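You operate a simulated robot arm through the tools that you are given. There is no shell and no other tool. Be economical: measure what you need, move in short steps, check, and stop when the job is done.

The job below is to be done with a simulated two-armed robot. You get a single attempt, and the scene is never put back.

TASK
Lift the strainer out of the pot and stand it in the tray.
Fine: pot held steady, then on the gear case's middle strip; case lamp on; blue rag from the drawer on the cart top, drawer shut. Set down upright: brass strainer, aluminium pot.

It is judged by the outcome, as a careful person would: the job done as asked, and still so three seconds after it is handed in. It fails if anything else is knocked over, pushed out of place, dropped, spilled or broken.

THE ROBOT
Two 7-joint arms with two-finger parallel grippers on one trunk, on a base that drives. Base frame: it is fixed to the floor where the robot stands at the start and does not move with it; the origin is under the middle of the robot, x ahead of it, y to its left, z up. Units: mm, degrees, N and s.
The left shoulder is at the start at [70, 163, 1320], the right one opposite. With the tool pointing down near the work surface each hand reaches from about 100 to 840 mm from the robot's upright axis, wherever it stands, measured 20 degrees to its own side. Places, roughly: cart drawer [500, 100, 800]; cart top [700, 0, 900]; cloudy sight glass (14x14x1 cm) [500, -900, 800]; cover one [500, -1250, 750]; cover two [750, -1250, 750]; green lamp button [300, -1000, 700]; green sign [750, -1000, 750]; middle strip of the gear case [700, -1000, 800]; pale blue gear case [700, -1000, 700]; purple crank can (16x8x16 cm) [900, -200, 1000]; tray [500, 200, 900]. Payload 3.43 kg a hand.
The tool frame of a hand sits at the grasp point between the pads (the TCP): z along the fingers, y along the line on which they close. The tips reach 34 mm beyond it. The gripper opens to 128 mm. The fingers are 24 mm wide and 12 mm thick; the gripper's body (48 by 130 mm) begins 96 mm behind the TCP.
Orientation is told as [roll, pitch, yaw] about the base's x, y, z axes, in that order, counted from this pose: with the fingers straight down and closing along the base's y, the tool's x points along the base's -x, its y along +y and its z along -z.

THE INTERFACE
- The arms move only by the tool apply_moves. It takes "left_steps", "right_steps" or both (then of equal length, played together; a hand with none holds still); each is text: rows parted by semicolons, each of 7 numbers parted by spaces: the turn, a rotation vector about the base's x, y, z in degrees, then the shift along the base's x, y, z in mm, then the opening in per cent of the stroke, from 0 (shut) to 100 (fully open). In form: wx wy wz dx dy dz jaw; .... A call has 1 to 20 rows; each row is the pose to reach, as a shift and turn from the pose commanded when the call began. Rows are played at 5 a second. More than 50 mm and 8.6 degrees between two rows, or a gripper value outside its range, and nothing of the call is played. Where a pose cannot be reached the arm comes as near as it can. A force on the tool above 40 N (or 10 N above the force at the start of the call, whichever is more), or a blocked arm, ends the call early, and 0.2 s more pass. Each finger travels about 153 mm/s and halts on what it meets, pressing with about 22 N; the grip force reading is that of the motor and also rises with nothing between the fingers. The clock runs only during rows and for 0.2 s after the last one: add rows that repeat a pose to give the fingers time. The reply holds the time, the measured pose of the TCP, the force on the tool along the base axes, the opening and the grip force, in the units named above and with some noise, with the torque about the TCP (base axes, N m) and any sound that the robot's microphone picked up, and new pictures: "pictures" is both (left out), scene, wrist or none (wrist: the cameras of the hands that moved).
- Cameras (640 x 400 px; columns grow to the right, rows downward): "scene" is now at [118.2, -20.3, 1525.1]; the picture's right is [-0.29, -0.96, 0.00], its down [-0.82, 0.25, -0.51] and it looks along [0.49, -0.15, -0.86] (base axes); focal length 214 px, centre (320, 200). "left" rides on the left gripper at [76, 11, -160] in its tool frame; the picture's right is [-0.15, 0.99, 0.00], its down [-0.88, -0.13, -0.46] and it looks along [-0.45, -0.07, 0.89] (tool axes); focal length 234 px, centre (320, 200). "right" rides on the right gripper at [76, -11, -160] in its tool frame; the picture's right is [0.15, 0.99, 0.00], its down [-0.88, 0.13, -0.46] and it looks along [-0.45, 0.07, 0.89] (tool axes); focal length 234 px, centre (320, 200). There is no depth. A picture from a camera that has moved, and an enlarged one, comes with that camera's place and axes in the base frame and with its lens. The place of the scene camera against the robot may be out by one fixed shift of up to 12 mm in any direction.
- lift_body(by): slides the trunk up (or, below 0, down) by that many mm; the arms and the scene camera ride with it, the base frame stays. It gives what a move gives, with no picture.
- roll_base(legs): drives the robot by 1 to 6 legs, each [ahead, left, turn to the left] in mm, mm and degrees, along the robot's own axes; the way and the turn of a leg run together, so that a leg with both is an arc; at most 1500 mm and 180 degrees a leg. The arms and the cameras ride along, it lands a little off, and it stops where it bumps. It gives what a move gives, and a new picture of the scene camera.
- pan_tilt(pan, tilt): turns the head with the scene camera to pan (to the left, within 86 degrees either way) and tilt (down, from -29 to 69), counted from straight ahead of the robot. It gives what a move gives, and a new picture of the scene camera.
- inspect(camera, box): a new picture of the part [left, top, right, bottom] of that camera's present view, enlarged. It takes no simulated time.
- job_done(): hands the job in; it is judged then, once.

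Work in short steps. Places have to be worked out from the pictures, the camera data and where the tool is seen: move nearer, look again, correct. Check each grasp and each placing, and mend what went wrong. You have 120 turns and 260 pictures in all, those below and enlarged ones among them. Open the grippers and draw the arms clear of the work before you hand the job in, unless the task says otherwise; then end with one line.

The tools are called after "Request:" by a JSON object that holds its "api" and its "payload". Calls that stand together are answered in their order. apply_moves: Moves the arms, as the interface text tells. Its arguments: {"type":"object","properties":{"left_steps":{"type":"string"},"right_steps":{"type":"string"},"pictures":{"type":"string","enum":["both","scene","wrist","none"]}},"required":[]} The other tools are called the same way: lift_body (by) slides the trunk up or down; roll_base (legs) drives the base; pan_tilt (pan, tilt) turns the head that bears the scene camera; inspect (camera, box) takes an enlarged picture of a part of a camera's view; job_done () hands the job in.

At the start:

```text
time_s: 0.0
left_ee_pos: [583.4, -26.5, 1185.3]
left_ee_rot: [-0.1, 0.1, -0.1]
left_contact_force: [0.3, -0.7, 0.3]
left_moment: [0.03, -0.01, -0.01]
left_width: 127.8
left_finger_force: 0.0
right_ee_pos: [388.5, -458.9, 1254.1]
right_ee_rot: [0.1, 0.0, 0.0]
right_contact_force: [-0.2, 0.0, -0.1]
right_moment: [-0.02, 0.02, 0.02]
right_width: 127.9
right_finger_force: 0.1
trunk travel left (down, up): [-800.0, 140.0]
robot x, y, heading: [1.7, -0.5, -0.0]
head pan, tilt: [-17.0, 59.2]
```

scene: 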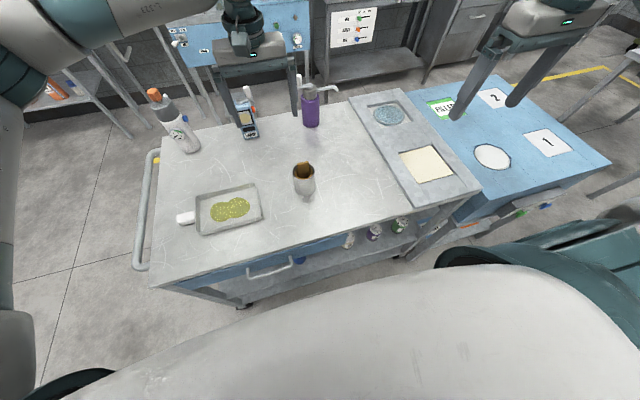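
right: 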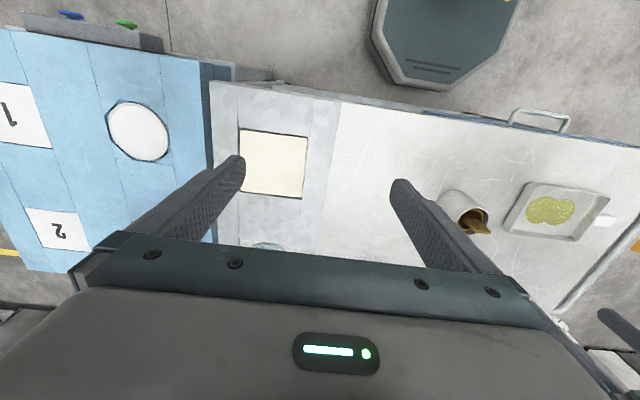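
left: 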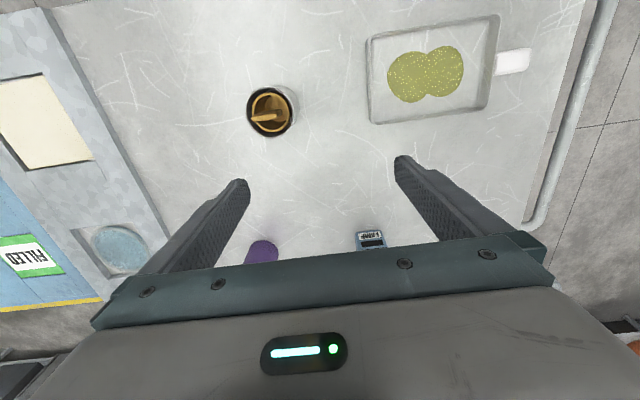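

I'll look closer at the main regions first.

Request:
{"api": "inspect", "payload": {"camera": "left", "box": [220, 0, 560, 210]}}

Request:
{"api": "inspect", "payload": {"camera": "scene", "box": [340, 60, 640, 250]}}

Request:
{"api": "inspect", "payload": {"camera": "scene", "box": [140, 70, 400, 310]}}

Request:
{"api": "inspect", "payload": {"camera": "right", "box": [0, 0, 320, 280]}}

```text
1.88 times, centred on (390, 105) of left
camera zoom: at [506.5, -15.7, 1343.7], right [0.15, 0.99, 0.0], down [0.88, -0.13, 0.46], along [0.45, -0.07, -0.89], focal length 441 px, centre (188, 379)
```

zoom: 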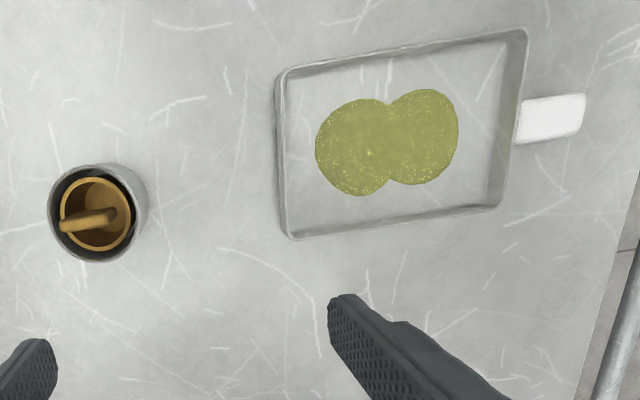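

```text
2.11 times, centred on (490, 155) of scene
camera zoom: at [118.2, -20.3, 1525.1], right [-0.29, -0.96, 0.0], down [-0.82, 0.25, -0.51], along [0.49, -0.15, -0.86], focal length 452 px, centre (-38, 295)
```

zoom: 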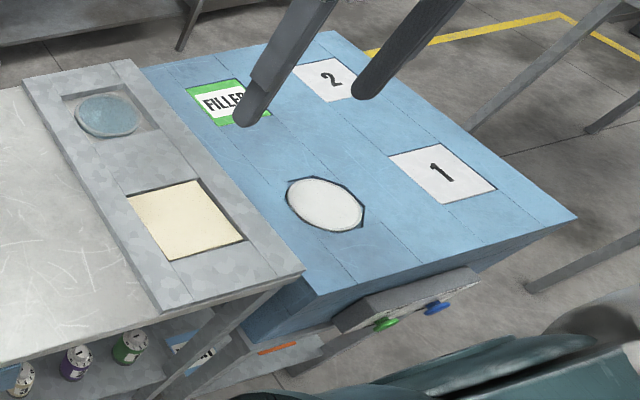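

```text
1.67 times, centred on (270, 190) of scene
camera zoom: at [118.2, -20.3, 1525.1], right [-0.29, -0.96, 0.0], down [-0.82, 0.25, -0.51], along [0.49, -0.15, -0.86], focal length 358 px, centre (403, 217)
```

zoom: 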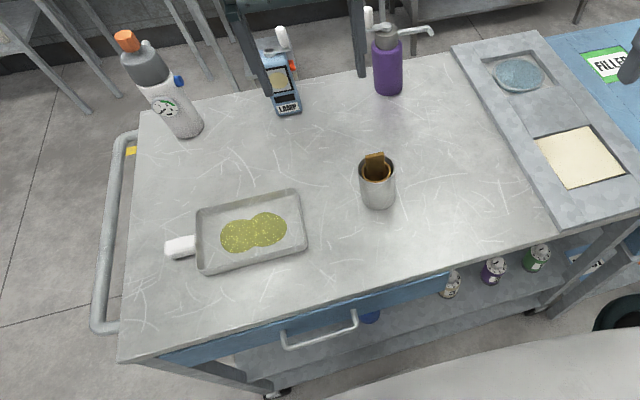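

```text
1.43 times, centred on (160, 140) of right
camera zoom: at [312.9, -469.8, 1414.1], right [-0.15, 0.99, 0.0], down [0.88, 0.13, 0.46], along [0.45, 0.07, -0.89], focal length 334 px, centre (549, 286)
```

zoom: 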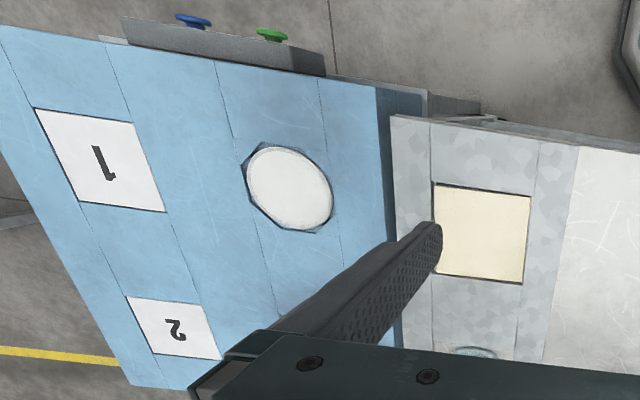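

Pot appears near [536,-100], rim about z 975, with a brass tab rising out of it. I'll bring the left hand nearer for a better look.

Request:
{"api": "apply_moves", "payload": {"left_steps": "0 0 0 -20 -20 -20 100; 0 0 0 -40 -40 -40 100; 0 0 0 -47 -74 -60 100; 0 0 0 -47 -74 -60 100", "pictures": "both"}}

```text
time_s: 1.0
left_ee_pos: [535.8, -100.1, 1125.1]
left_ee_rot: [0.1, 0.0, 0.1]
left_contact_force: [-0.8, 0.7, 0.0]
left_moment: [-0.02, -0.02, 0.03]
left_width: 127.8
left_finger_force: 0.0
right_ee_pos: [389.6, -458.9, 1254.7]
right_ee_rot: [0.0, 0.0, -0.1]
right_contact_force: [0.4, 0.3, -0.3]
right_moment: [0.01, 0.03, -0.01]
right_width: 128.0
right_finger_force: 0.0
trunk travel left (down, up): [-800.0, 140.0]
robot x, y, heading: [0.9, -0.5, -0.2]
head pan, tilt: [-17.0, 59.2]
camera scene: at [118.2, -19.7, 1525.1], right [-0.29, -0.96, 0.0], down [-0.82, 0.25, -0.51], along [0.49, -0.15, -0.86], focal length 214 px, centre (320, 200)
camera left: at [460.0, -89.5, 1284.0], right [0.15, 0.99, 0.0], down [0.88, -0.13, 0.46], along [0.45, -0.07, -0.89], focal length 234 px, centre (320, 200)
```

scene: 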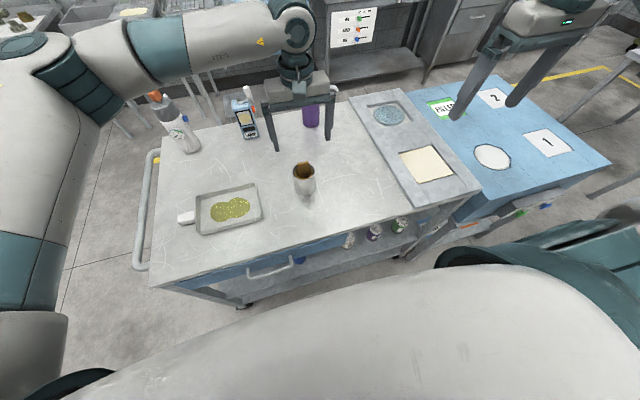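
left: 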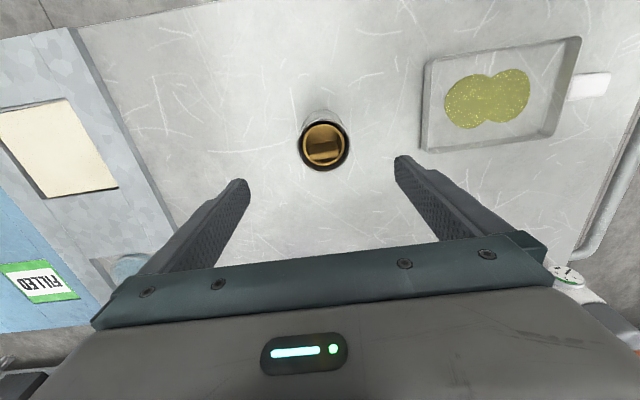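

Request:
{"api": "inspect", "payload": {"camera": "left", "box": [270, 90, 380, 190]}}

Request:
{"api": "inspect", "payload": {"camera": "scene", "box": [260, 140, 350, 210]}}

```text
4.00 times, centred on (325, 140) of left
camera zoom: at [460.0, -89.5, 1284.0], right [0.15, 0.99, 0.0], down [0.88, -0.13, 0.46], along [0.45, -0.07, -0.89], focal length 937 px, centre (300, 440)
```

zoom: 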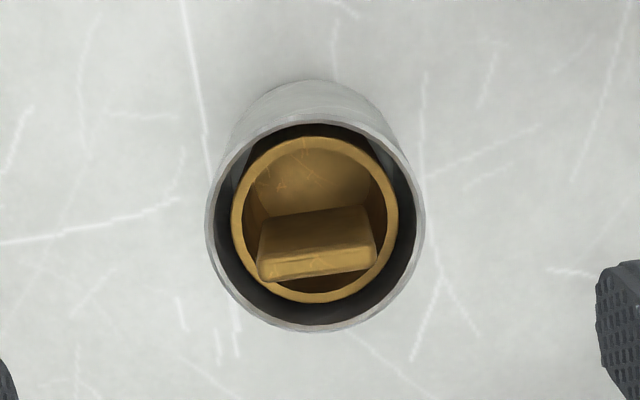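

```text
5.71 times, centred on (305, 175) of scene
camera zoom: at [118.2, -19.7, 1525.1], right [-0.29, -0.96, 0.0], down [-0.82, 0.25, -0.51], along [0.49, -0.15, -0.86], focal length 1226 px, centre (406, 343)
```

zoom: 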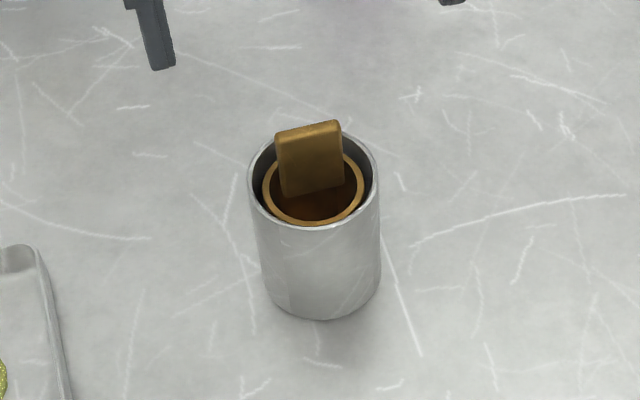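

Measured: pot axis ≈[533,-97], Ø67, rim z≈998, base z≈900; tab top z≈1035, thin along x. I'll turn the right hand (yaw -90) first to come at the pot from the right, and yaw the left hand as well so it can pinch the tab along x.

Request:
{"api": "apply_moves", "payload": {"right_steps": "0 0 -8.2 5 5 0 100; 0 0 -16.4 10 10 0 100; 0 0 -24.5 20 15 0 100; 0 0 -32.7 30 20 0 100; 0 0 -40.9 40 25 0 100; 0 0 -49 50 30 0 100; 0 0 -57.3 60 35 0 100; 0 0 -65.5 70 40 0 100; 0 0 -73.6 80 45 0 100; 0 0 -81.8 90 50 0 100; 0 0 -90 100 50 0 100; 0 0 -90 100 50 0 100", "left_steps": "0 0 -8.2 0 5 5 100; 0 0 -16.4 0 10 10 100; 0 0 -24.5 0 15 15 100; 0 0 -32.7 0 20 20 100; 0 0 -40.9 0 25 25 100; 0 0 -49 0 30 30 100; 0 0 -57.3 0 35 35 100; 0 0 -65.5 0 40 35 100; 0 0 -73.6 0 45 35 100; 0 0 -81.8 0 50 35 100; 0 0 -90 0 50 35 100; 0 0 -90 0 50 35 100", "pictures": "scene"}}

```text
time_s: 3.6
left_ee_pos: [534.8, -49.8, 1158.6]
left_ee_rot: [0.0, -0.1, -81.9]
left_contact_force: [-0.8, 0.0, -0.5]
left_moment: [0.01, 0.03, -0.01]
left_width: 128.2
left_finger_force: 0.1
left hand out of reach, approached as far as the arm can: row 11, 12
right_ee_pos: [487.4, -407.9, 1254.2]
right_ee_rot: [0.0, -0.1, -90.1]
right_contact_force: [-0.3, 1.2, 0.1]
right_moment: [-0.02, -0.03, -0.02]
right_width: 128.1
right_finger_force: 0.0
trunk travel left (down, up): [-800.0, 140.0]
robot x, y, heading: [-0.4, -0.5, 0.0]
head pan, tilt: [-17.0, 59.2]
camera scene: at [117.6, -20.5, 1525.1], right [-0.29, -0.96, 0.0], down [-0.82, 0.25, -0.51], along [0.49, -0.15, -0.86], focal length 214 px, centre (320, 200)
```

scene: 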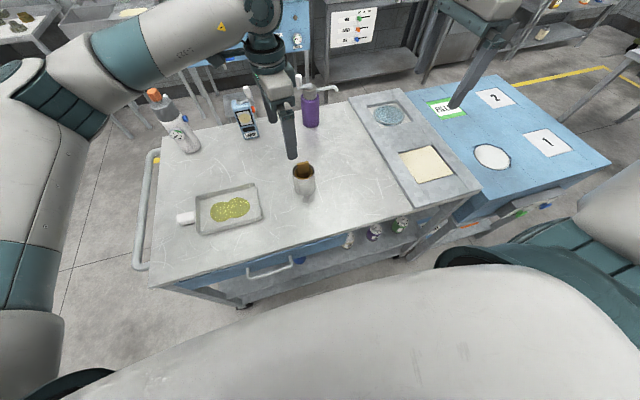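

Left hand reached yaw -82, which suits the tab. Now roll the right hand to point at the pot, stopping at a pregrasp back along the approach line.

Request:
{"api": "apply_moves", "payload": {"right_steps": "7 0 0 6 15 -20 100; 14 0 0 12 30 -45 100; 21 0 0 18 50 -70 100; 28 0 0 24 70 -100 100; 35 0 0 30 90 -130 100; 42 0 0 36 115 -160 100; 49 0 0 42 140 -185 100; 55 0 0 46 160 -205 100; 55 0 0 46 160 -205 100", "pictures": "both"}}

```text
time_s: 5.6
left_ee_pos: [534.9, -49.0, 1159.6]
left_ee_rot: [0.1, -0.1, -81.8]
left_contact_force: [-0.6, 0.2, -0.1]
left_moment: [0.02, 0.0, 0.02]
left_width: 127.8
left_finger_force: 0.0
right_ee_pos: [532.0, -246.9, 1049.5]
right_ee_rot: [0.1, 55.0, -90.0]
right_contact_force: [0.3, -0.6, 0.3]
right_moment: [-0.03, -0.01, -0.01]
right_width: 128.2
right_finger_force: 0.0
trunk travel left (down, up): [-800.0, 140.0]
robot x, y, heading: [1.5, -1.0, -0.2]
head pan, tilt: [-17.0, 59.2]
camera scene: at [117.5, -20.3, 1525.2], right [-0.29, -0.96, 0.0], down [-0.82, 0.25, -0.51], along [0.49, -0.15, -0.86], focal length 214 px, centre (320, 200)
camera right: at [521.4, -334.5, 1202.1], right [0.99, 0.08, 0.12], down [0.13, -0.88, -0.46], along [0.07, 0.47, -0.88], focal length 234 px, centre (320, 200)
```

scene: 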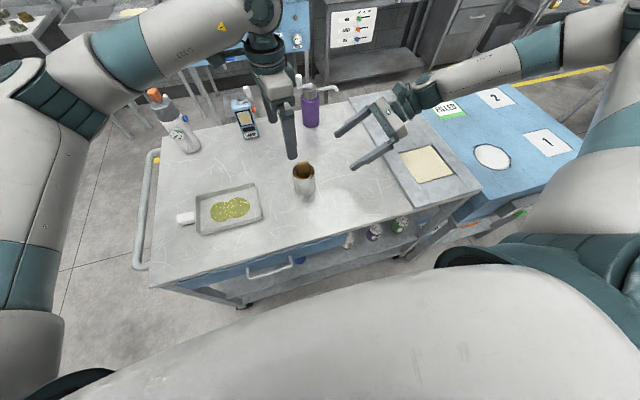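
right: 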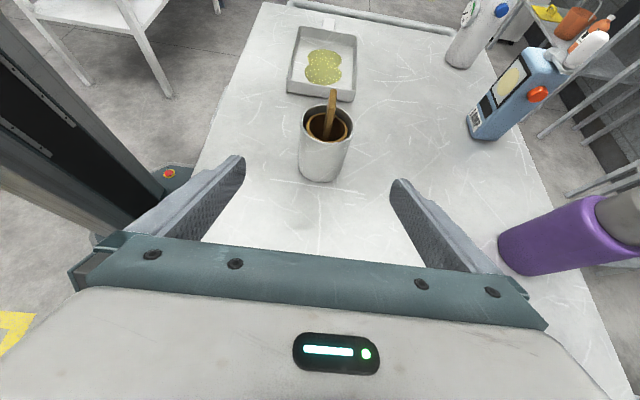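

Pot now looks like axis [537,-97], rim ≈980, cart top ≈890. Advance around the pot body with open fingers.

Request:
{"api": "apply_moves", "payload": {"right_steps": "0 0 0 5 30 -21 100; 0 0 0 5 60 -42 100; 0 0 0 5 90 -64 100; 0 0 0 5 115 -84 100; 0 0 0 5 140 -104 100; 0 0 0 5 150 -111 100; 0 0 0 5 150 -111 100", "pictures": "both"}}

```text
time_s: 7.2
left_ee_pos: [535.8, -50.3, 1159.3]
left_ee_rot: [0.0, 0.0, -81.7]
left_contact_force: [-0.1, 0.5, -0.5]
left_moment: [0.04, 0.0, 0.01]
left_width: 128.1
left_finger_force: 0.2
right_ee_pos: [517.3, -140.5, 1007.6]
right_ee_rot: [0.0, 55.0, -90.0]
right_contact_force: [0.1, 0.5, 1.3]
right_moment: [0.0, 0.02, 0.01]
right_width: 127.7
right_finger_force: 0.1
right hand out of reach, approached as far as the arm can: row 3, 4, 5, 6, 7
trunk travel left (down, up): [-800.0, 140.0]
robot x, y, heading: [-2.9, 2.8, -0.1]
head pan, tilt: [-17.0, 59.2]
camera scene: at [118.3, -20.6, 1525.1], right [-0.29, -0.96, 0.0], down [-0.82, 0.25, -0.51], along [0.49, -0.15, -0.86], focal length 214 px, centre (320, 200)
camera right: at [507.0, -227.7, 1160.7], right [0.99, 0.08, 0.12], down [0.13, -0.88, -0.46], along [0.07, 0.47, -0.88], focal length 234 px, centre (320, 200)
```

scene: 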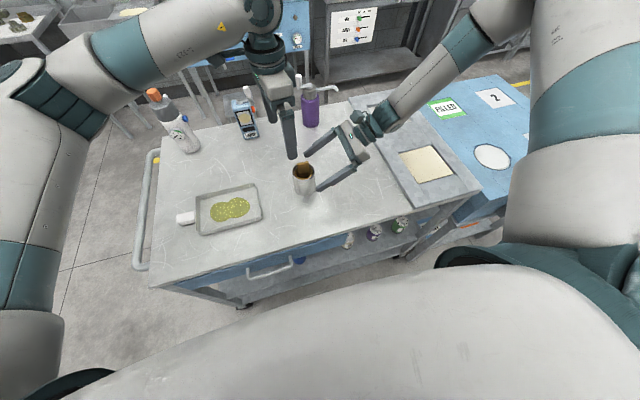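
right: 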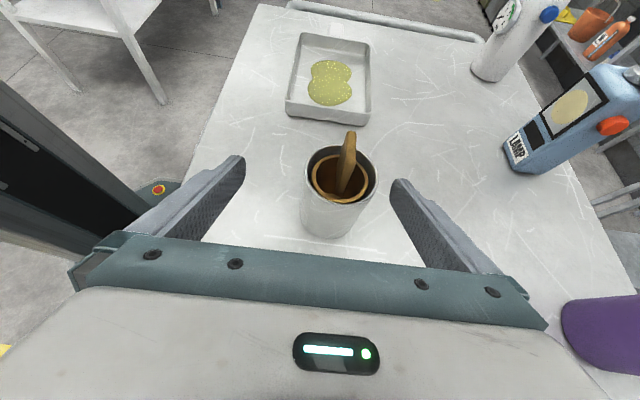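

Right arm can't reach that far across. I'll back it away, then shift the base left ~150 mm (everything stays above the pot's tab).

Request:
{"api": "apply_moves", "payload": {"right_steps": "0 0 0 0 -35 25 100; 0 0 0 0 -75 50 100; 0 0 0 0 -120 70 100; 0 0 0 0 -165 90 100; 0 0 0 0 -210 110 100; 0 0 0 0 -240 130 100", "left_steps": "0 0 0 0 20 20 100; 0 0 0 0 40 40 100; 0 0 0 0 40 60 100; 0 0 0 0 40 80 100; 0 0 0 0 40 100 100; 0 0 0 0 40 100 100", "pictures": "none"}}

Request:
{"api": "roll_base", "payload": {"legs": [[0, 170, 0]]}}

Request:
{"api": "lift_body", "payload": {"by": -80}}

```text
time_s: 8.6
left_ee_pos: [532.7, -9.4, 1258.2]
left_ee_rot: [0.1, 0.0, -81.5]
left_contact_force: [-0.2, -0.6, 0.2]
left_moment: [0.02, 0.01, 0.02]
left_width: 127.8
left_finger_force: 0.1
left hand out of reach, approached as far as the arm can: row 1, 2, 3
right_ee_pos: [516.0, -379.4, 1137.3]
right_ee_rot: [0.0, 55.0, -90.1]
right_contact_force: [0.0, 0.0, 0.4]
right_moment: [-0.04, -0.01, -0.02]
right_width: 127.7
right_finger_force: 0.1
trunk travel left (down, up): [-800.0, 140.0]
robot x, y, heading: [2.0, -0.7, -0.1]
head pan, tilt: [-17.0, 59.2]
```

```text
time_s: 10.1
left_ee_pos: [533.7, 154.9, 1259.0]
left_ee_rot: [0.1, 0.2, -81.6]
left_contact_force: [0.0, -0.4, 0.0]
left_moment: [-0.03, 0.02, 0.03]
left_width: 127.8
left_finger_force: 0.0
right_ee_pos: [516.3, -213.1, 1136.6]
right_ee_rot: [0.0, 55.1, -90.1]
right_contact_force: [-0.4, 0.0, 0.3]
right_moment: [0.01, 0.02, 0.0]
right_width: 128.0
right_finger_force: 0.1
trunk travel left (down, up): [-800.0, 140.0]
robot x, y, heading: [0.8, 170.2, -0.0]
head pan, tilt: [-17.0, 59.2]
camera scene: at [118.3, 144.6, 1525.0], right [-0.29, -0.96, 0.0], down [-0.82, 0.25, -0.51], along [0.49, -0.15, -0.86], focal length 214 px, centre (320, 200)
```

scene: 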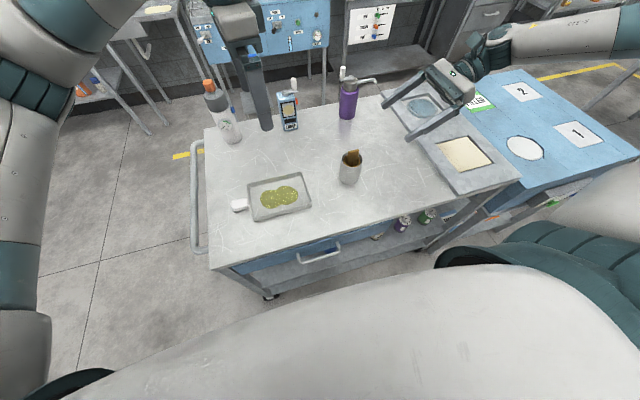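

```text
time_s: 11.2
left_ee_pos: [532.9, 157.8, 1178.8]
left_ee_rot: [0.0, -0.1, -81.6]
left_contact_force: [-0.3, 0.5, 0.0]
left_moment: [0.04, -0.01, 0.04]
left_width: 128.0
left_finger_force: 0.1
right_ee_pos: [517.7, -211.7, 1058.1]
right_ee_rot: [0.0, 55.1, -90.0]
right_contact_force: [0.1, 0.6, 0.4]
right_moment: [0.0, -0.04, 0.04]
right_width: 127.9
right_finger_force: 0.0
trunk travel left (down, up): [-720.0, 220.0]
robot x, y, heading: [2.2, 166.9, 0.1]
head pan, tilt: [-17.0, 59.2]
```

Now right hand: onto the approach line, then in.

Request:
{"api": "apply_moves", "payload": {"right_steps": "0 0 0 10 -10 -25 100; 0 0 0 20 0 -49 100; 0 0 0 20 40 -77 100; 0 0 0 20 75 -99 100; 0 0 0 20 100 -112 100; 0 0 0 20 115 -120 100; 0 0 0 20 115 -120 100", "pictures": "both"}}

```text
time_s: 12.8
left_ee_pos: [532.0, 155.9, 1178.3]
left_ee_rot: [0.1, 0.1, -81.6]
left_contact_force: [0.4, -0.1, 0.3]
left_moment: [0.02, -0.02, -0.01]
left_width: 128.1
left_finger_force: 0.2
right_ee_pos: [535.5, -96.4, 935.9]
right_ee_rot: [0.0, 55.0, -90.0]
right_contact_force: [0.2, -0.1, 0.3]
right_moment: [0.02, -0.06, 0.01]
right_width: 128.1
right_finger_force: 0.1
trunk travel left (down, up): [-720.0, 220.0]
robot x, y, heading: [-0.9, 168.6, -0.2]
head pan, tilt: [-17.0, 59.2]
camera scene: at [117.9, 147.1, 1445.1], right [-0.29, -0.96, 0.0], down [-0.82, 0.25, -0.51], along [0.49, -0.15, -0.86], focal length 214 px, centre (320, 200)
camera right: at [524.2, -184.0, 1090.1], right [0.99, 0.08, 0.12], down [0.13, -0.88, -0.46], along [0.07, 0.47, -0.88], focal length 234 px, centre (320, 200)
```

scene: 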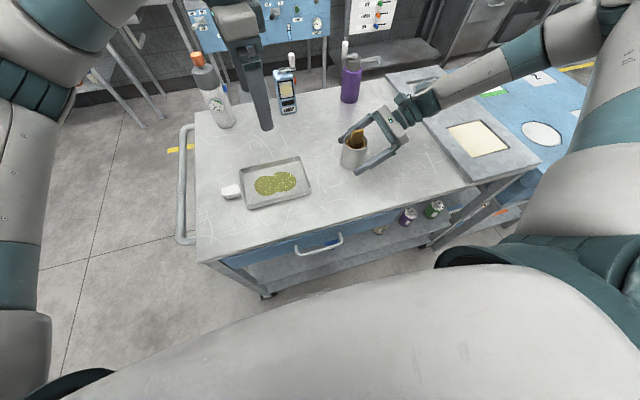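
right: 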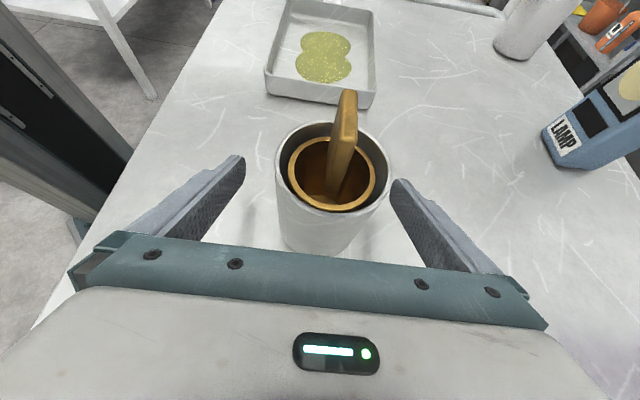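

Pot is centred between the fingers (axis ≈[539,-100]). Shift 3 mm and close gently to hold it.

Request:
{"api": "apply_moves", "payload": {"right_steps": "0 0 0 3 -2 0 90; 0 0 0 3 -2 0 70; 0 0 0 3 -2 0 58; 0 0 0 3 -2 0 50; 0 0 0 3 -2 0 44; 0 0 0 3 -2 0 44", "pictures": "wrist"}}

```text
time_s: 14.2
left_ee_pos: [532.7, 157.8, 1178.5]
left_ee_rot: [0.1, 0.0, -81.7]
left_contact_force: [0.8, -0.3, 0.7]
left_moment: [0.01, 0.01, 0.0]
left_width: 128.0
left_finger_force: 0.1
right_ee_pos: [537.9, -98.1, 937.4]
right_ee_rot: [0.0, 55.0, -90.0]
right_contact_force: [-0.5, -0.5, 2.1]
right_moment: [-0.02, 0.1, 0.0]
right_width: 70.0
right_finger_force: 21.6
trunk travel left (down, up): [-720.0, 220.0]
robot x, y, heading: [3.4, 169.4, -0.0]
head pan, tilt: [-17.0, 59.2]
camera right: at [527.8, -185.9, 1091.1], right [0.99, 0.08, 0.12], down [0.13, -0.88, -0.46], along [0.07, 0.47, -0.88], focal length 234 px, centre (320, 200)
```

right: 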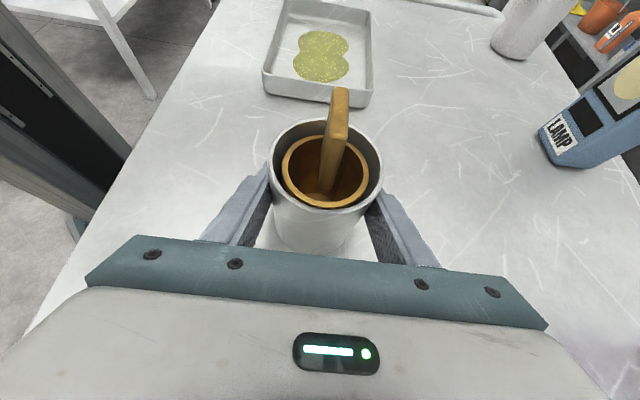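

Pot held (70 mm, 22 N). Tab top ≈[537,-97,1023]. Bring the left hand over it.

Request:
{"api": "apply_moves", "payload": {"left_steps": "0 0 0 1 -45 0 70; 0 0 0 2 -90 0 60; 0 0 0 3 -135 0 50; 0 0 0 4 -180 0 45; 0 0 0 4 -220 0 45; 0 0 0 4 -254 0 45; 0 0 0 4 -254 -40 45; 0 0 0 4 -254 -80 45; 0 0 0 4 -254 -80 45", "pictures": "both"}}

```text
time_s: 16.2
left_ee_pos: [525.5, -52.8, 1093.9]
left_ee_rot: [-0.7, 0.0, -80.1]
left_contact_force: [0.2, -0.6, 0.1]
left_moment: [0.06, -0.02, -0.01]
left_width: 57.4
left_finger_force: 0.0
left hand out of reach, approached as far as the arm can: row 3, 4, 5, 6, 7, 8, 9
right_ee_pos: [540.7, -98.2, 938.3]
right_ee_rot: [-0.1, 55.0, -90.1]
right_contact_force: [-2.2, -2.5, 8.2]
right_moment: [0.21, 0.12, 0.16]
right_width: 70.1
right_finger_force: 22.1
trunk travel left (down, up): [-720.0, 220.0]
robot x, y, heading: [2.2, 169.5, -0.2]
head pan, tilt: [-17.0, 59.2]
camera scene: at [120.6, 148.6, 1445.0], right [-0.29, -0.96, 0.0], down [-0.82, 0.25, -0.51], along [0.49, -0.15, -0.86], focal length 214 px, centre (320, 200)
camera left: at [524.1, 22.5, 1253.1], right [1.0, 0.03, -0.01], down [0.03, -0.89, 0.46], along [0.0, -0.46, -0.89], focal length 234 px, centre (320, 200)
```

scene: 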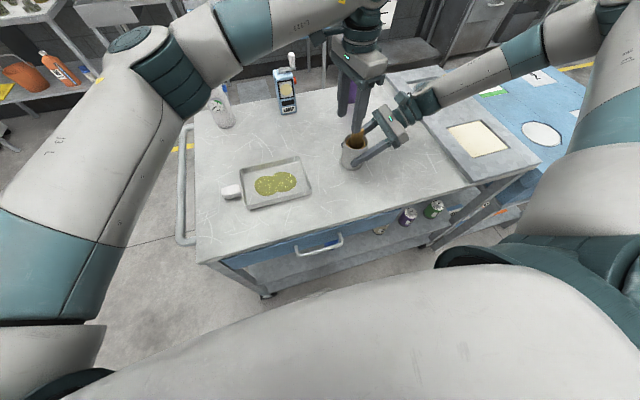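
left: 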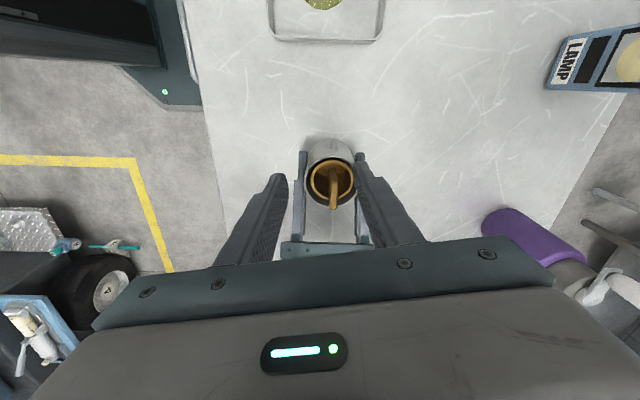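

Left is short by ~45 mm. Tilting its fingers toward -y (in the tab's plane) brings the wrist nearer; do that and recheck.

Request:
{"api": "apply_moves", "payload": {"left_steps": "-7 0 0 3 10 5 45; -14 0 0 6 20 10 45; -21 0 0 9 10 10 45; -28 0 0 12 0 5 45; -30 0 0 12 -20 0 45; -30 0 0 12 -35 -10 45; -30 0 0 12 -35 -10 45", "pictures": "both"}}

```text
time_s: 17.8
left_ee_pos: [537.4, -88.3, 1083.8]
left_ee_rot: [-4.7, -29.7, -80.2]
left_contact_force: [0.2, 0.2, -0.1]
left_moment: [-0.01, 0.01, 0.02]
left_width: 57.8
left_finger_force: 0.1
right_ee_pos: [539.9, -99.0, 938.2]
right_ee_rot: [0.0, 54.9, -90.0]
right_contact_force: [0.8, 1.2, 0.5]
right_moment: [0.11, -0.01, 0.02]
right_width: 69.9
right_finger_force: 22.8
trunk travel left (down, up): [-720.0, 220.0]
robot x, y, heading: [1.3, 170.2, -0.3]
head pan, tilt: [-17.0, 59.2]
camera scene: at [118.1, 148.0, 1445.1], right [-0.29, -0.96, 0.0], down [-0.82, 0.25, -0.51], along [0.49, -0.15, -0.86], focal length 214 px, centre (320, 200)
camera left: at [535.7, 57.3, 1183.1], right [1.0, 0.0, 0.0], down [0.0, -0.54, 0.84], along [0.0, -0.84, -0.54], focal length 234 px, centre (320, 200)
```

scene: 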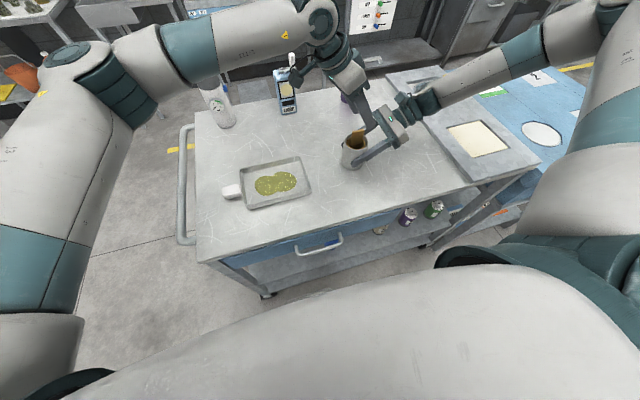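
left: 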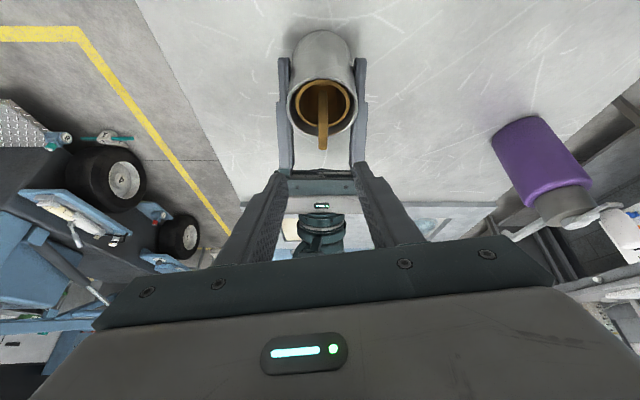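

Tab lies between the fingers at x≈537. Descend 54 mm and look.

Request:
{"api": "apply_moves", "payload": {"left_steps": "0 0 0 0 -1 -20 45; 0 0 0 0 -2 -40 45; 0 0 0 0 -2 -54 45; 0 0 0 0 -2 -54 45", "pictures": "both"}}

Request:
{"api": "inspect", "payload": {"camera": "scene", "box": [310, 90, 430, 180]}}

Request:
{"api": "inspect", "payload": {"camera": "left", "box": [240, 20, 400, 220]}}

```text
time_s: 18.8
left_ee_pos: [536.0, -89.4, 1030.5]
left_ee_rot: [-4.7, -29.7, -80.2]
left_contact_force: [1.2, -0.5, 0.9]
left_moment: [-0.01, 0.0, 0.0]
left_width: 57.7
left_finger_force: 0.1
right_ee_pos: [538.9, -98.5, 936.8]
right_ee_rot: [0.1, 55.0, -90.0]
right_contact_force: [-0.1, -1.7, 0.0]
right_moment: [0.09, -0.01, 0.0]
right_width: 70.1
right_finger_force: 22.4
trunk travel left (down, up): [-720.0, 220.0]
robot x, y, heading: [2.7, 169.9, 0.1]
head pan, tilt: [-17.0, 59.2]
camera scene: at [118.1, 147.6, 1445.1], right [-0.29, -0.96, 0.0], down [-0.82, 0.25, -0.51], along [0.49, -0.15, -0.86], focal length 214 px, centre (320, 200)
camera left: at [535.2, 55.7, 1129.4], right [1.0, 0.0, 0.0], down [0.0, -0.54, 0.84], along [0.0, -0.84, -0.54], focal length 234 px, centre (320, 200)
```

scene: 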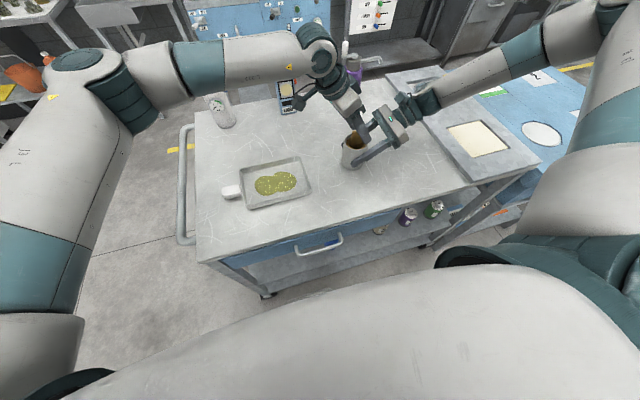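
left: 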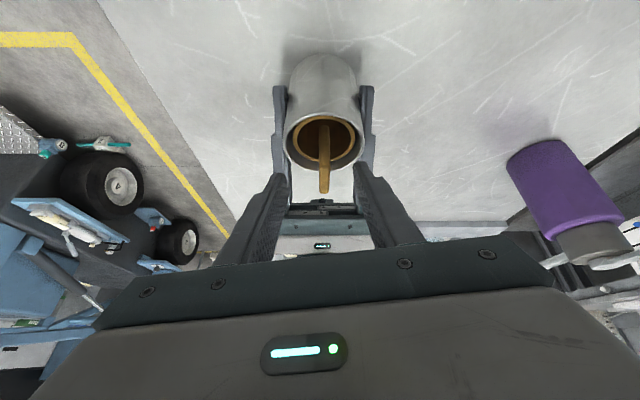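

```text
4.44 times, centred on (370, 135) of scene
camera zoom: at [118.1, 147.6, 1445.1], right [-0.29, -0.96, 0.0], down [-0.82, 0.25, -0.51], along [0.49, -0.15, -0.86], focal length 953 px, centre (98, 489)
```

zoom: 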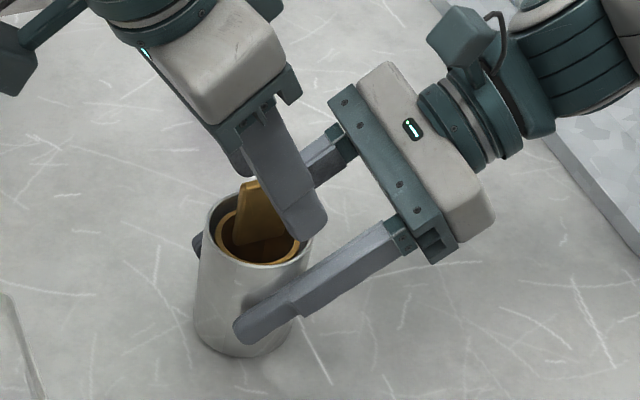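

```text
2.00 times, centred on (320, 120) of left
camera zoom: at [535.2, 55.7, 1129.4], right [1.0, 0.0, 0.0], down [0.0, -0.54, 0.84], along [0.0, -0.84, -0.54], focal length 468 px, centre (320, 360)
```

zoom: 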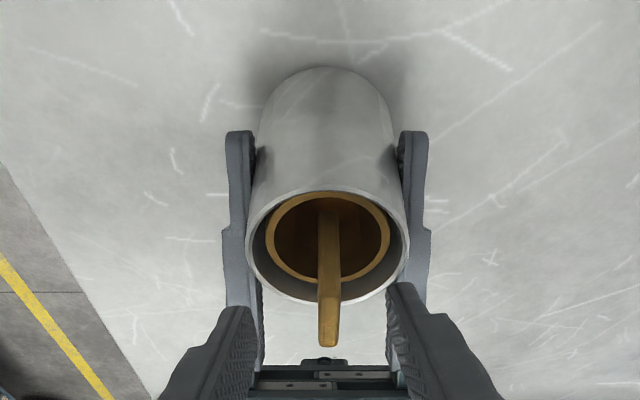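

Tab top ≈z 1021 between fingers. Go 8 mm deeper, then close on the tab.

Request:
{"api": "apply_moves", "payload": {"left_steps": "0 0 0 2 -2 -8 45; 0 0 0 2 -2 -8 25; 0 0 0 2 -2 -8 10; 0 0 0 2 -2 -8 2; 0 0 0 2 -2 -8 2; 0 0 0 2 -2 -8 2", "pictures": "wrist"}}

```text
time_s: 20.2
left_ee_pos: [536.5, -89.1, 1029.3]
left_ee_rot: [-4.8, -29.7, -80.2]
left_contact_force: [6.9, -0.3, -0.5]
left_moment: [-0.04, -0.64, -0.03]
left_width: 9.0
left_finger_force: 22.1
left hand out of reach, approached as far as the arm can: row 1, 2, 3, 4, 5, 6
right_ee_pos: [538.5, -97.8, 937.2]
right_ee_rot: [-0.2, 55.0, -90.0]
right_contact_force: [-6.2, -0.6, 1.6]
right_moment: [0.07, -0.16, 0.06]
right_width: 69.8
right_finger_force: 21.8
trunk travel left (down, up): [-720.0, 220.0]
robot x, y, heading: [1.3, 165.4, -0.2]
head pan, tilt: [-17.0, 59.2]
camera left: at [535.7, 55.9, 1129.7], right [1.0, 0.0, 0.0], down [0.0, -0.54, 0.84], along [0.0, -0.84, -0.54], focal length 234 px, centre (320, 200)
```

left: 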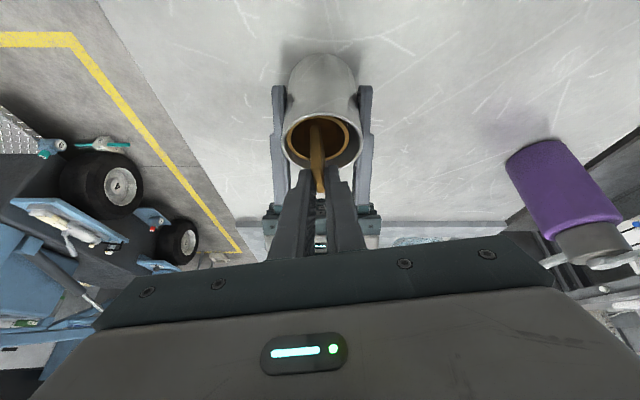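

Tab gripped (9 mm). Lift slowly, straight up, pot held.

Request:
{"api": "apply_moves", "payload": {"left_steps": "0 0 0 0 0 8 2; 0 0 0 0 0 18 2; 0 0 0 0 0 30 2; 0 0 0 0 0 45 2; 0 0 0 0 0 45 2", "pictures": "both"}}

Request:
{"api": "inspect", "payload": {"camera": "scene", "box": [310, 90, 430, 180]}}

```text
time_s: 21.4
left_ee_pos: [536.2, -89.5, 1074.7]
left_ee_rot: [-4.8, -29.8, -80.3]
left_contact_force: [4.7, -0.6, -1.4]
left_moment: [0.0, -0.55, -0.01]
left_width: 9.1
left_finger_force: 21.7
right_ee_pos: [539.6, -99.4, 936.8]
right_ee_rot: [0.0, 55.1, -90.1]
right_contact_force: [-5.0, 0.0, 1.1]
right_moment: [0.08, -0.13, 0.07]
right_width: 70.1
right_finger_force: 22.0
trunk travel left (down, up): [-720.0, 220.0]
robot x, y, heading: [0.5, 166.8, -0.0]
head pan, tilt: [-17.0, 59.2]
camera scene: at [118.2, 147.6, 1445.1], right [-0.29, -0.96, 0.0], down [-0.82, 0.25, -0.51], along [0.49, -0.15, -0.86], focal length 214 px, centre (320, 200)
camera left: at [535.2, 55.4, 1174.2], right [1.0, 0.0, 0.0], down [0.0, -0.54, 0.84], along [0.0, -0.84, -0.54], focal length 234 px, centre (320, 200)
```

scene: 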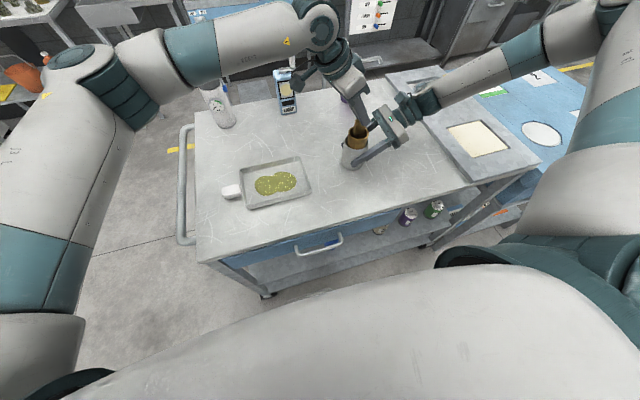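
left: 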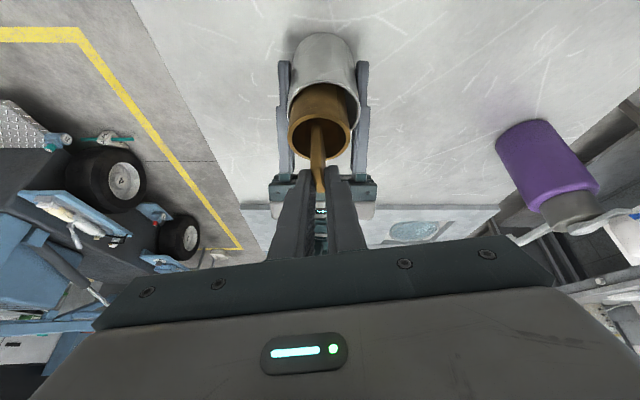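

```text
4.44 times, centred on (370, 135) of scene
camera zoom: at [118.2, 147.6, 1445.1], right [-0.29, -0.96, 0.0], down [-0.82, 0.25, -0.51], along [0.49, -0.15, -0.86], focal length 953 px, centre (98, 489)
```

zoom: 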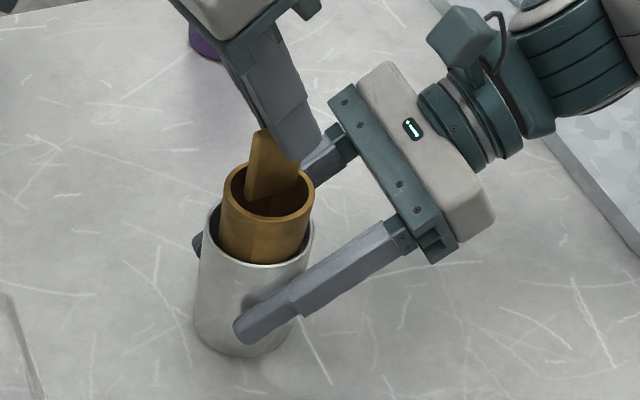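

Strainer rising cleanly; slight side load, ease +2 mm in x and continue up until clear.

Request:
{"api": "apply_moves", "payload": {"left_steps": "0 0 0 2 0 10 2; 0 0 0 2 0 25 2; 0 0 0 2 0 40 2; 0 0 0 2 0 60 2; 0 0 0 2 0 80 2; 0 0 0 2 0 80 2", "pictures": "both"}}

Request:
{"api": "inspect", "payload": {"camera": "scene", "box": [310, 60, 430, 180]}}

```text
time_s: 22.8
left_ee_pos: [538.5, -89.1, 1154.7]
left_ee_rot: [-4.7, -29.6, -79.7]
left_contact_force: [0.8, 0.2, -0.7]
left_moment: [0.03, 0.01, -0.03]
left_width: 8.5
left_finger_force: 22.6
left hand out of reach, approached as far as the arm can: row 1, 3, 4, 5
right_ee_pos: [539.4, -98.5, 938.5]
right_ee_rot: [0.0, 55.1, -90.1]
right_contact_force: [0.5, 0.6, 0.1]
right_moment: [0.09, -0.05, 0.0]
right_width: 70.0
right_finger_force: 22.2
trunk travel left (down, up): [-720.0, 220.0]
robot x, y, heading: [2.4, 166.2, 0.1]
head pan, tilt: [-17.0, 59.2]
camera scene: at [119.0, 147.5, 1445.1], right [-0.29, -0.96, 0.0], down [-0.82, 0.25, -0.51], along [0.49, -0.15, -0.86], focal length 214 px, centre (320, 200)
camera left: at [536.4, 56.5, 1253.5], right [1.0, 0.01, 0.0], down [0.0, -0.54, 0.84], along [0.01, -0.84, -0.54], focal length 234 px, centre (320, 200)
```

scene: 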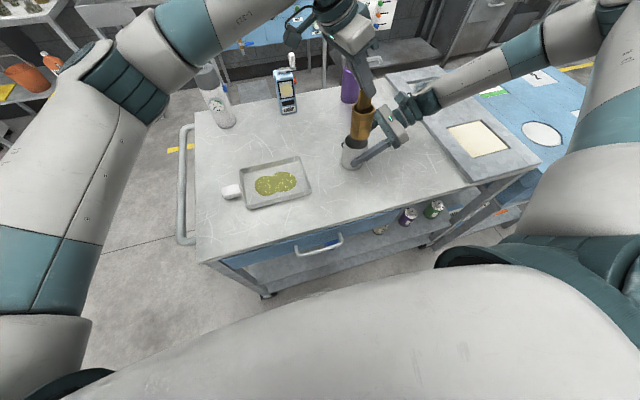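
left: 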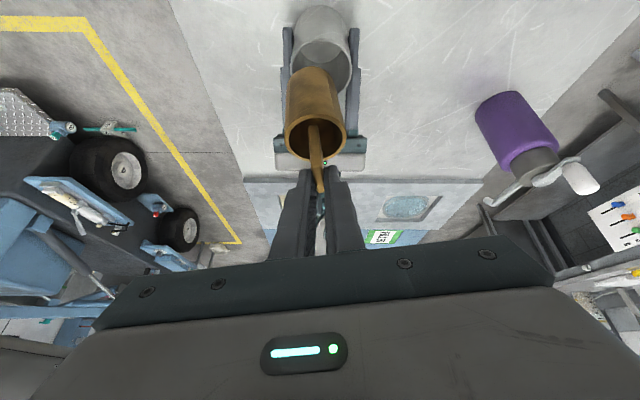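

```text
3.33 times, centred on (370, 120) of scene
camera zoom: at [119.0, 147.5, 1445.1], right [-0.29, -0.96, 0.0], down [-0.82, 0.25, -0.51], along [0.49, -0.15, -0.86], focal length 715 px, centre (153, 467)
```

zoom: 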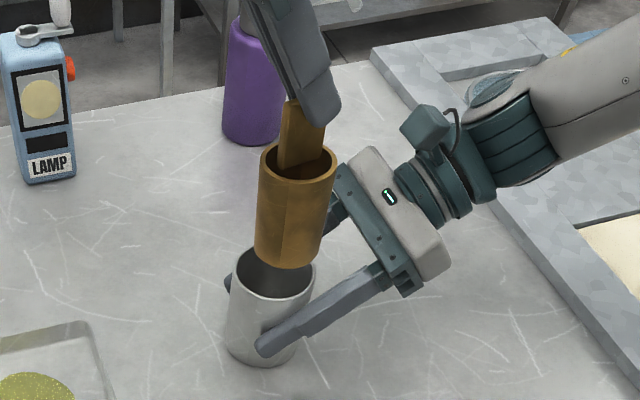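

Strainer is clear of the pot. Look at the tray closely before moving there.

Request:
{"api": "inspect", "payload": {"camera": "scene", "box": [210, 140, 330, 220]}}

Request:
{"api": "inspect", "payload": {"camera": "right", "box": [250, 0, 400, 120]}}

```text
5.00 times, centred on (270, 180) of scene
camera zoom: at [119.0, 147.5, 1445.1], right [-0.29, -0.96, 0.0], down [-0.82, 0.25, -0.51], along [0.49, -0.15, -0.86], focal length 1072 px, centre (570, 300)
```

zoom: 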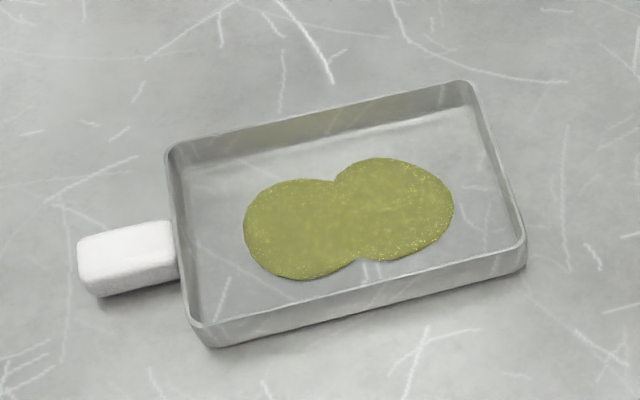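

```text
3.33 times, centred on (325, 60) of right
camera zoom: at [528.7, -186.0, 1090.9], right [0.99, 0.08, 0.12], down [0.13, -0.88, -0.46], along [0.07, 0.47, -0.88], focal length 781 px, centre (303, 667)
```

zoom: 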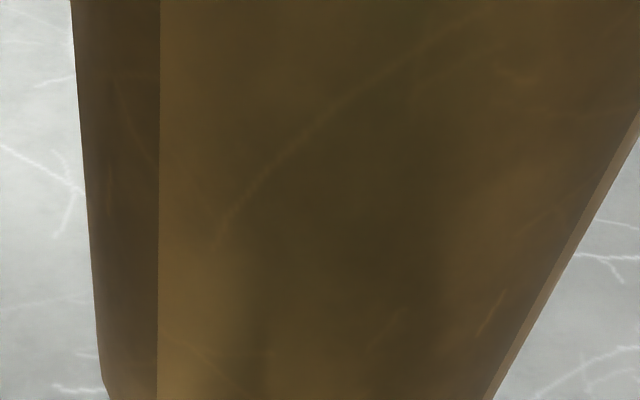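

The patch covers most of the tray; I'll stand the strainer near the tray's middle, ≈[526,161]. Moving it across at this height.

Request:
{"api": "apply_moves", "payload": {"left_steps": "0 0 0 0 30 5 2; 0 0 0 -2 70 5 2; 0 0 0 -4 115 5 2; 0 0 0 -8 160 0 2; 0 0 0 -10 205 0 2; 0 0 0 -12 240 0 2; 0 0 0 -12 259 0 2; 0 0 0 -12 259 0 2", "pictures": "both"}}

Request:
{"api": "inspect", "payload": {"camera": "scene", "box": [200, 60, 340, 220]}}

```text
time_s: 24.6
left_ee_pos: [519.9, 111.3, 1159.8]
left_ee_rot: [-4.7, -29.7, -80.3]
left_contact_force: [-0.2, -0.9, -0.4]
left_moment: [0.0, -0.03, 0.0]
left_width: 8.2
left_finger_force: 22.1
left hand out of reach, approached as far as the arm can: row 5, 6, 7, 8
right_ee_pos: [540.0, -99.1, 937.3]
right_ee_rot: [0.0, 55.1, -90.0]
right_contact_force: [-0.4, 0.2, -0.3]
right_moment: [0.04, -0.02, 0.0]
right_width: 69.9
right_finger_force: 21.6
trunk travel left (down, up): [-720.0, 220.0]
robot x, y, heading: [-0.9, 172.1, 0.0]
head pan, tilt: [-17.0, 59.2]
camera scene: at [118.1, 148.2, 1445.1], right [-0.29, -0.96, 0.0], down [-0.82, 0.25, -0.51], along [0.49, -0.15, -0.86], focal length 214 px, centre (320, 200)
camera left: at [519.5, 256.4, 1258.4], right [1.0, 0.0, 0.0], down [0.0, -0.54, 0.84], along [0.0, -0.84, -0.54], focal length 234 px, centre (320, 200)
```

scene: 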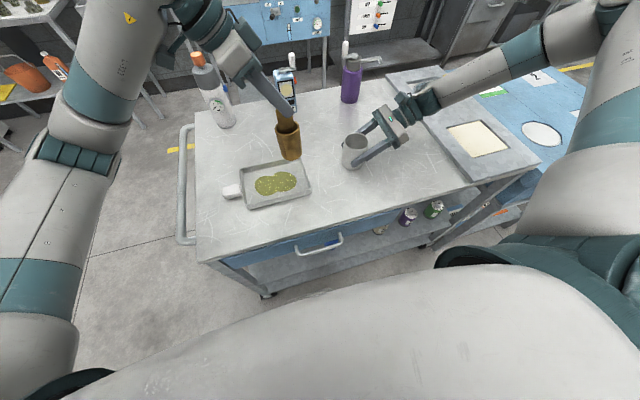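
left: 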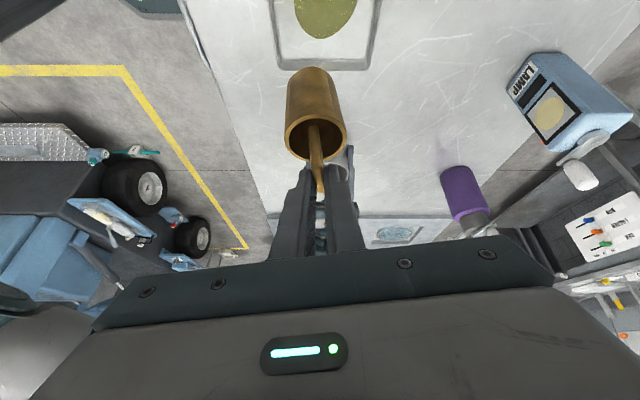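

```text
2.50 times, centred on (270, 140) of scene
camera zoom: at [118.1, 148.2, 1445.1], right [-0.29, -0.96, 0.0], down [-0.82, 0.25, -0.51], along [0.49, -0.15, -0.86], focal length 536 px, centre (445, 350)
```

zoom: 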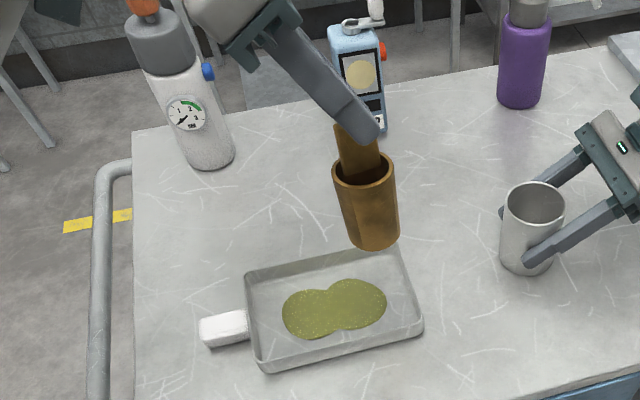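

Reach-limited at this wrist pose; rotating the hand about the vertical (strainer stays upright) should free it. Turn +45° while moving to above the tray centre.

Request:
{"api": "apply_moves", "payload": {"left_steps": "0 0 8 0 0 0 2; 0 0 16 0 5 0 2; 0 0 24 0 15 0 2; 0 0 32 0 25 0 2; 0 0 40 0 40 0 2; 0 0 45 0 55 0 2; 0 0 45 0 56 0 2", "pictures": "both"}}

Request:
{"api": "inspect", "payload": {"camera": "scene", "box": [200, 60, 340, 220]}}

```text
time_s: 26.2
left_ee_pos: [519.1, 164.5, 1157.9]
left_ee_rot: [-4.7, -29.7, -35.2]
left_contact_force: [0.8, -0.1, -0.1]
left_moment: [0.02, 0.02, -0.01]
left_width: 8.3
left_finger_force: 22.0
right_ee_pos: [540.2, -99.0, 937.1]
right_ee_rot: [0.0, 55.0, -90.1]
right_contact_force: [0.1, -0.1, 0.5]
right_moment: [0.07, 0.03, 0.02]
right_width: 70.0
right_finger_force: 22.4
trunk travel left (down, up): [-720.0, 220.0]
robot x, y, heading: [1.5, 172.1, -0.2]
head pan, tilt: [-17.0, 59.2]
camera scene: at [118.3, 147.5, 1445.1], right [-0.29, -0.96, 0.0], down [-0.82, 0.25, -0.51], along [0.49, -0.15, -0.86], focal length 214 px, centre (320, 200)
camera left: at [415.1, 267.1, 1256.3], right [0.71, 0.71, 0.0], down [0.38, -0.38, 0.84], along [0.6, -0.59, -0.54], focal length 234 px, centre (320, 200)
```

scene: 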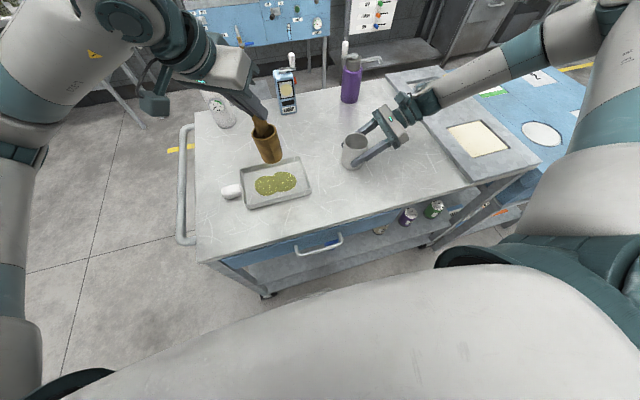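
left: 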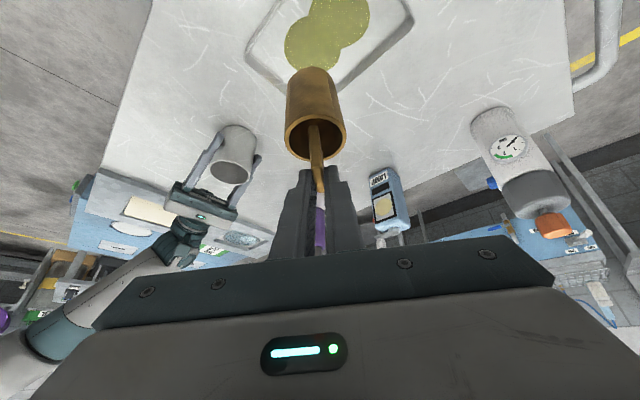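

```text
2.50 times, centred on (270, 140) of scene
camera zoom: at [118.3, 147.5, 1445.1], right [-0.29, -0.96, 0.0], down [-0.82, 0.25, -0.51], along [0.49, -0.15, -0.86], focal length 536 px, centre (445, 350)
```

zoom: 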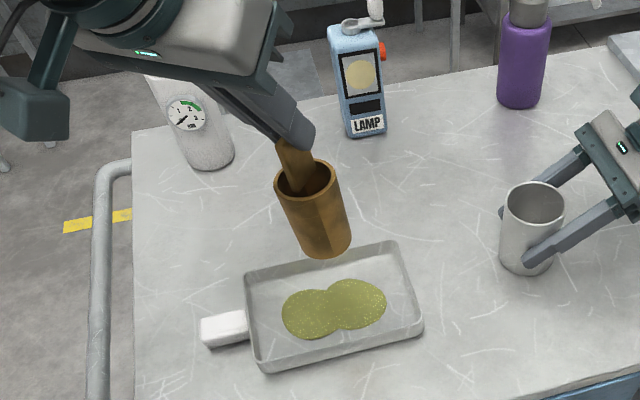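

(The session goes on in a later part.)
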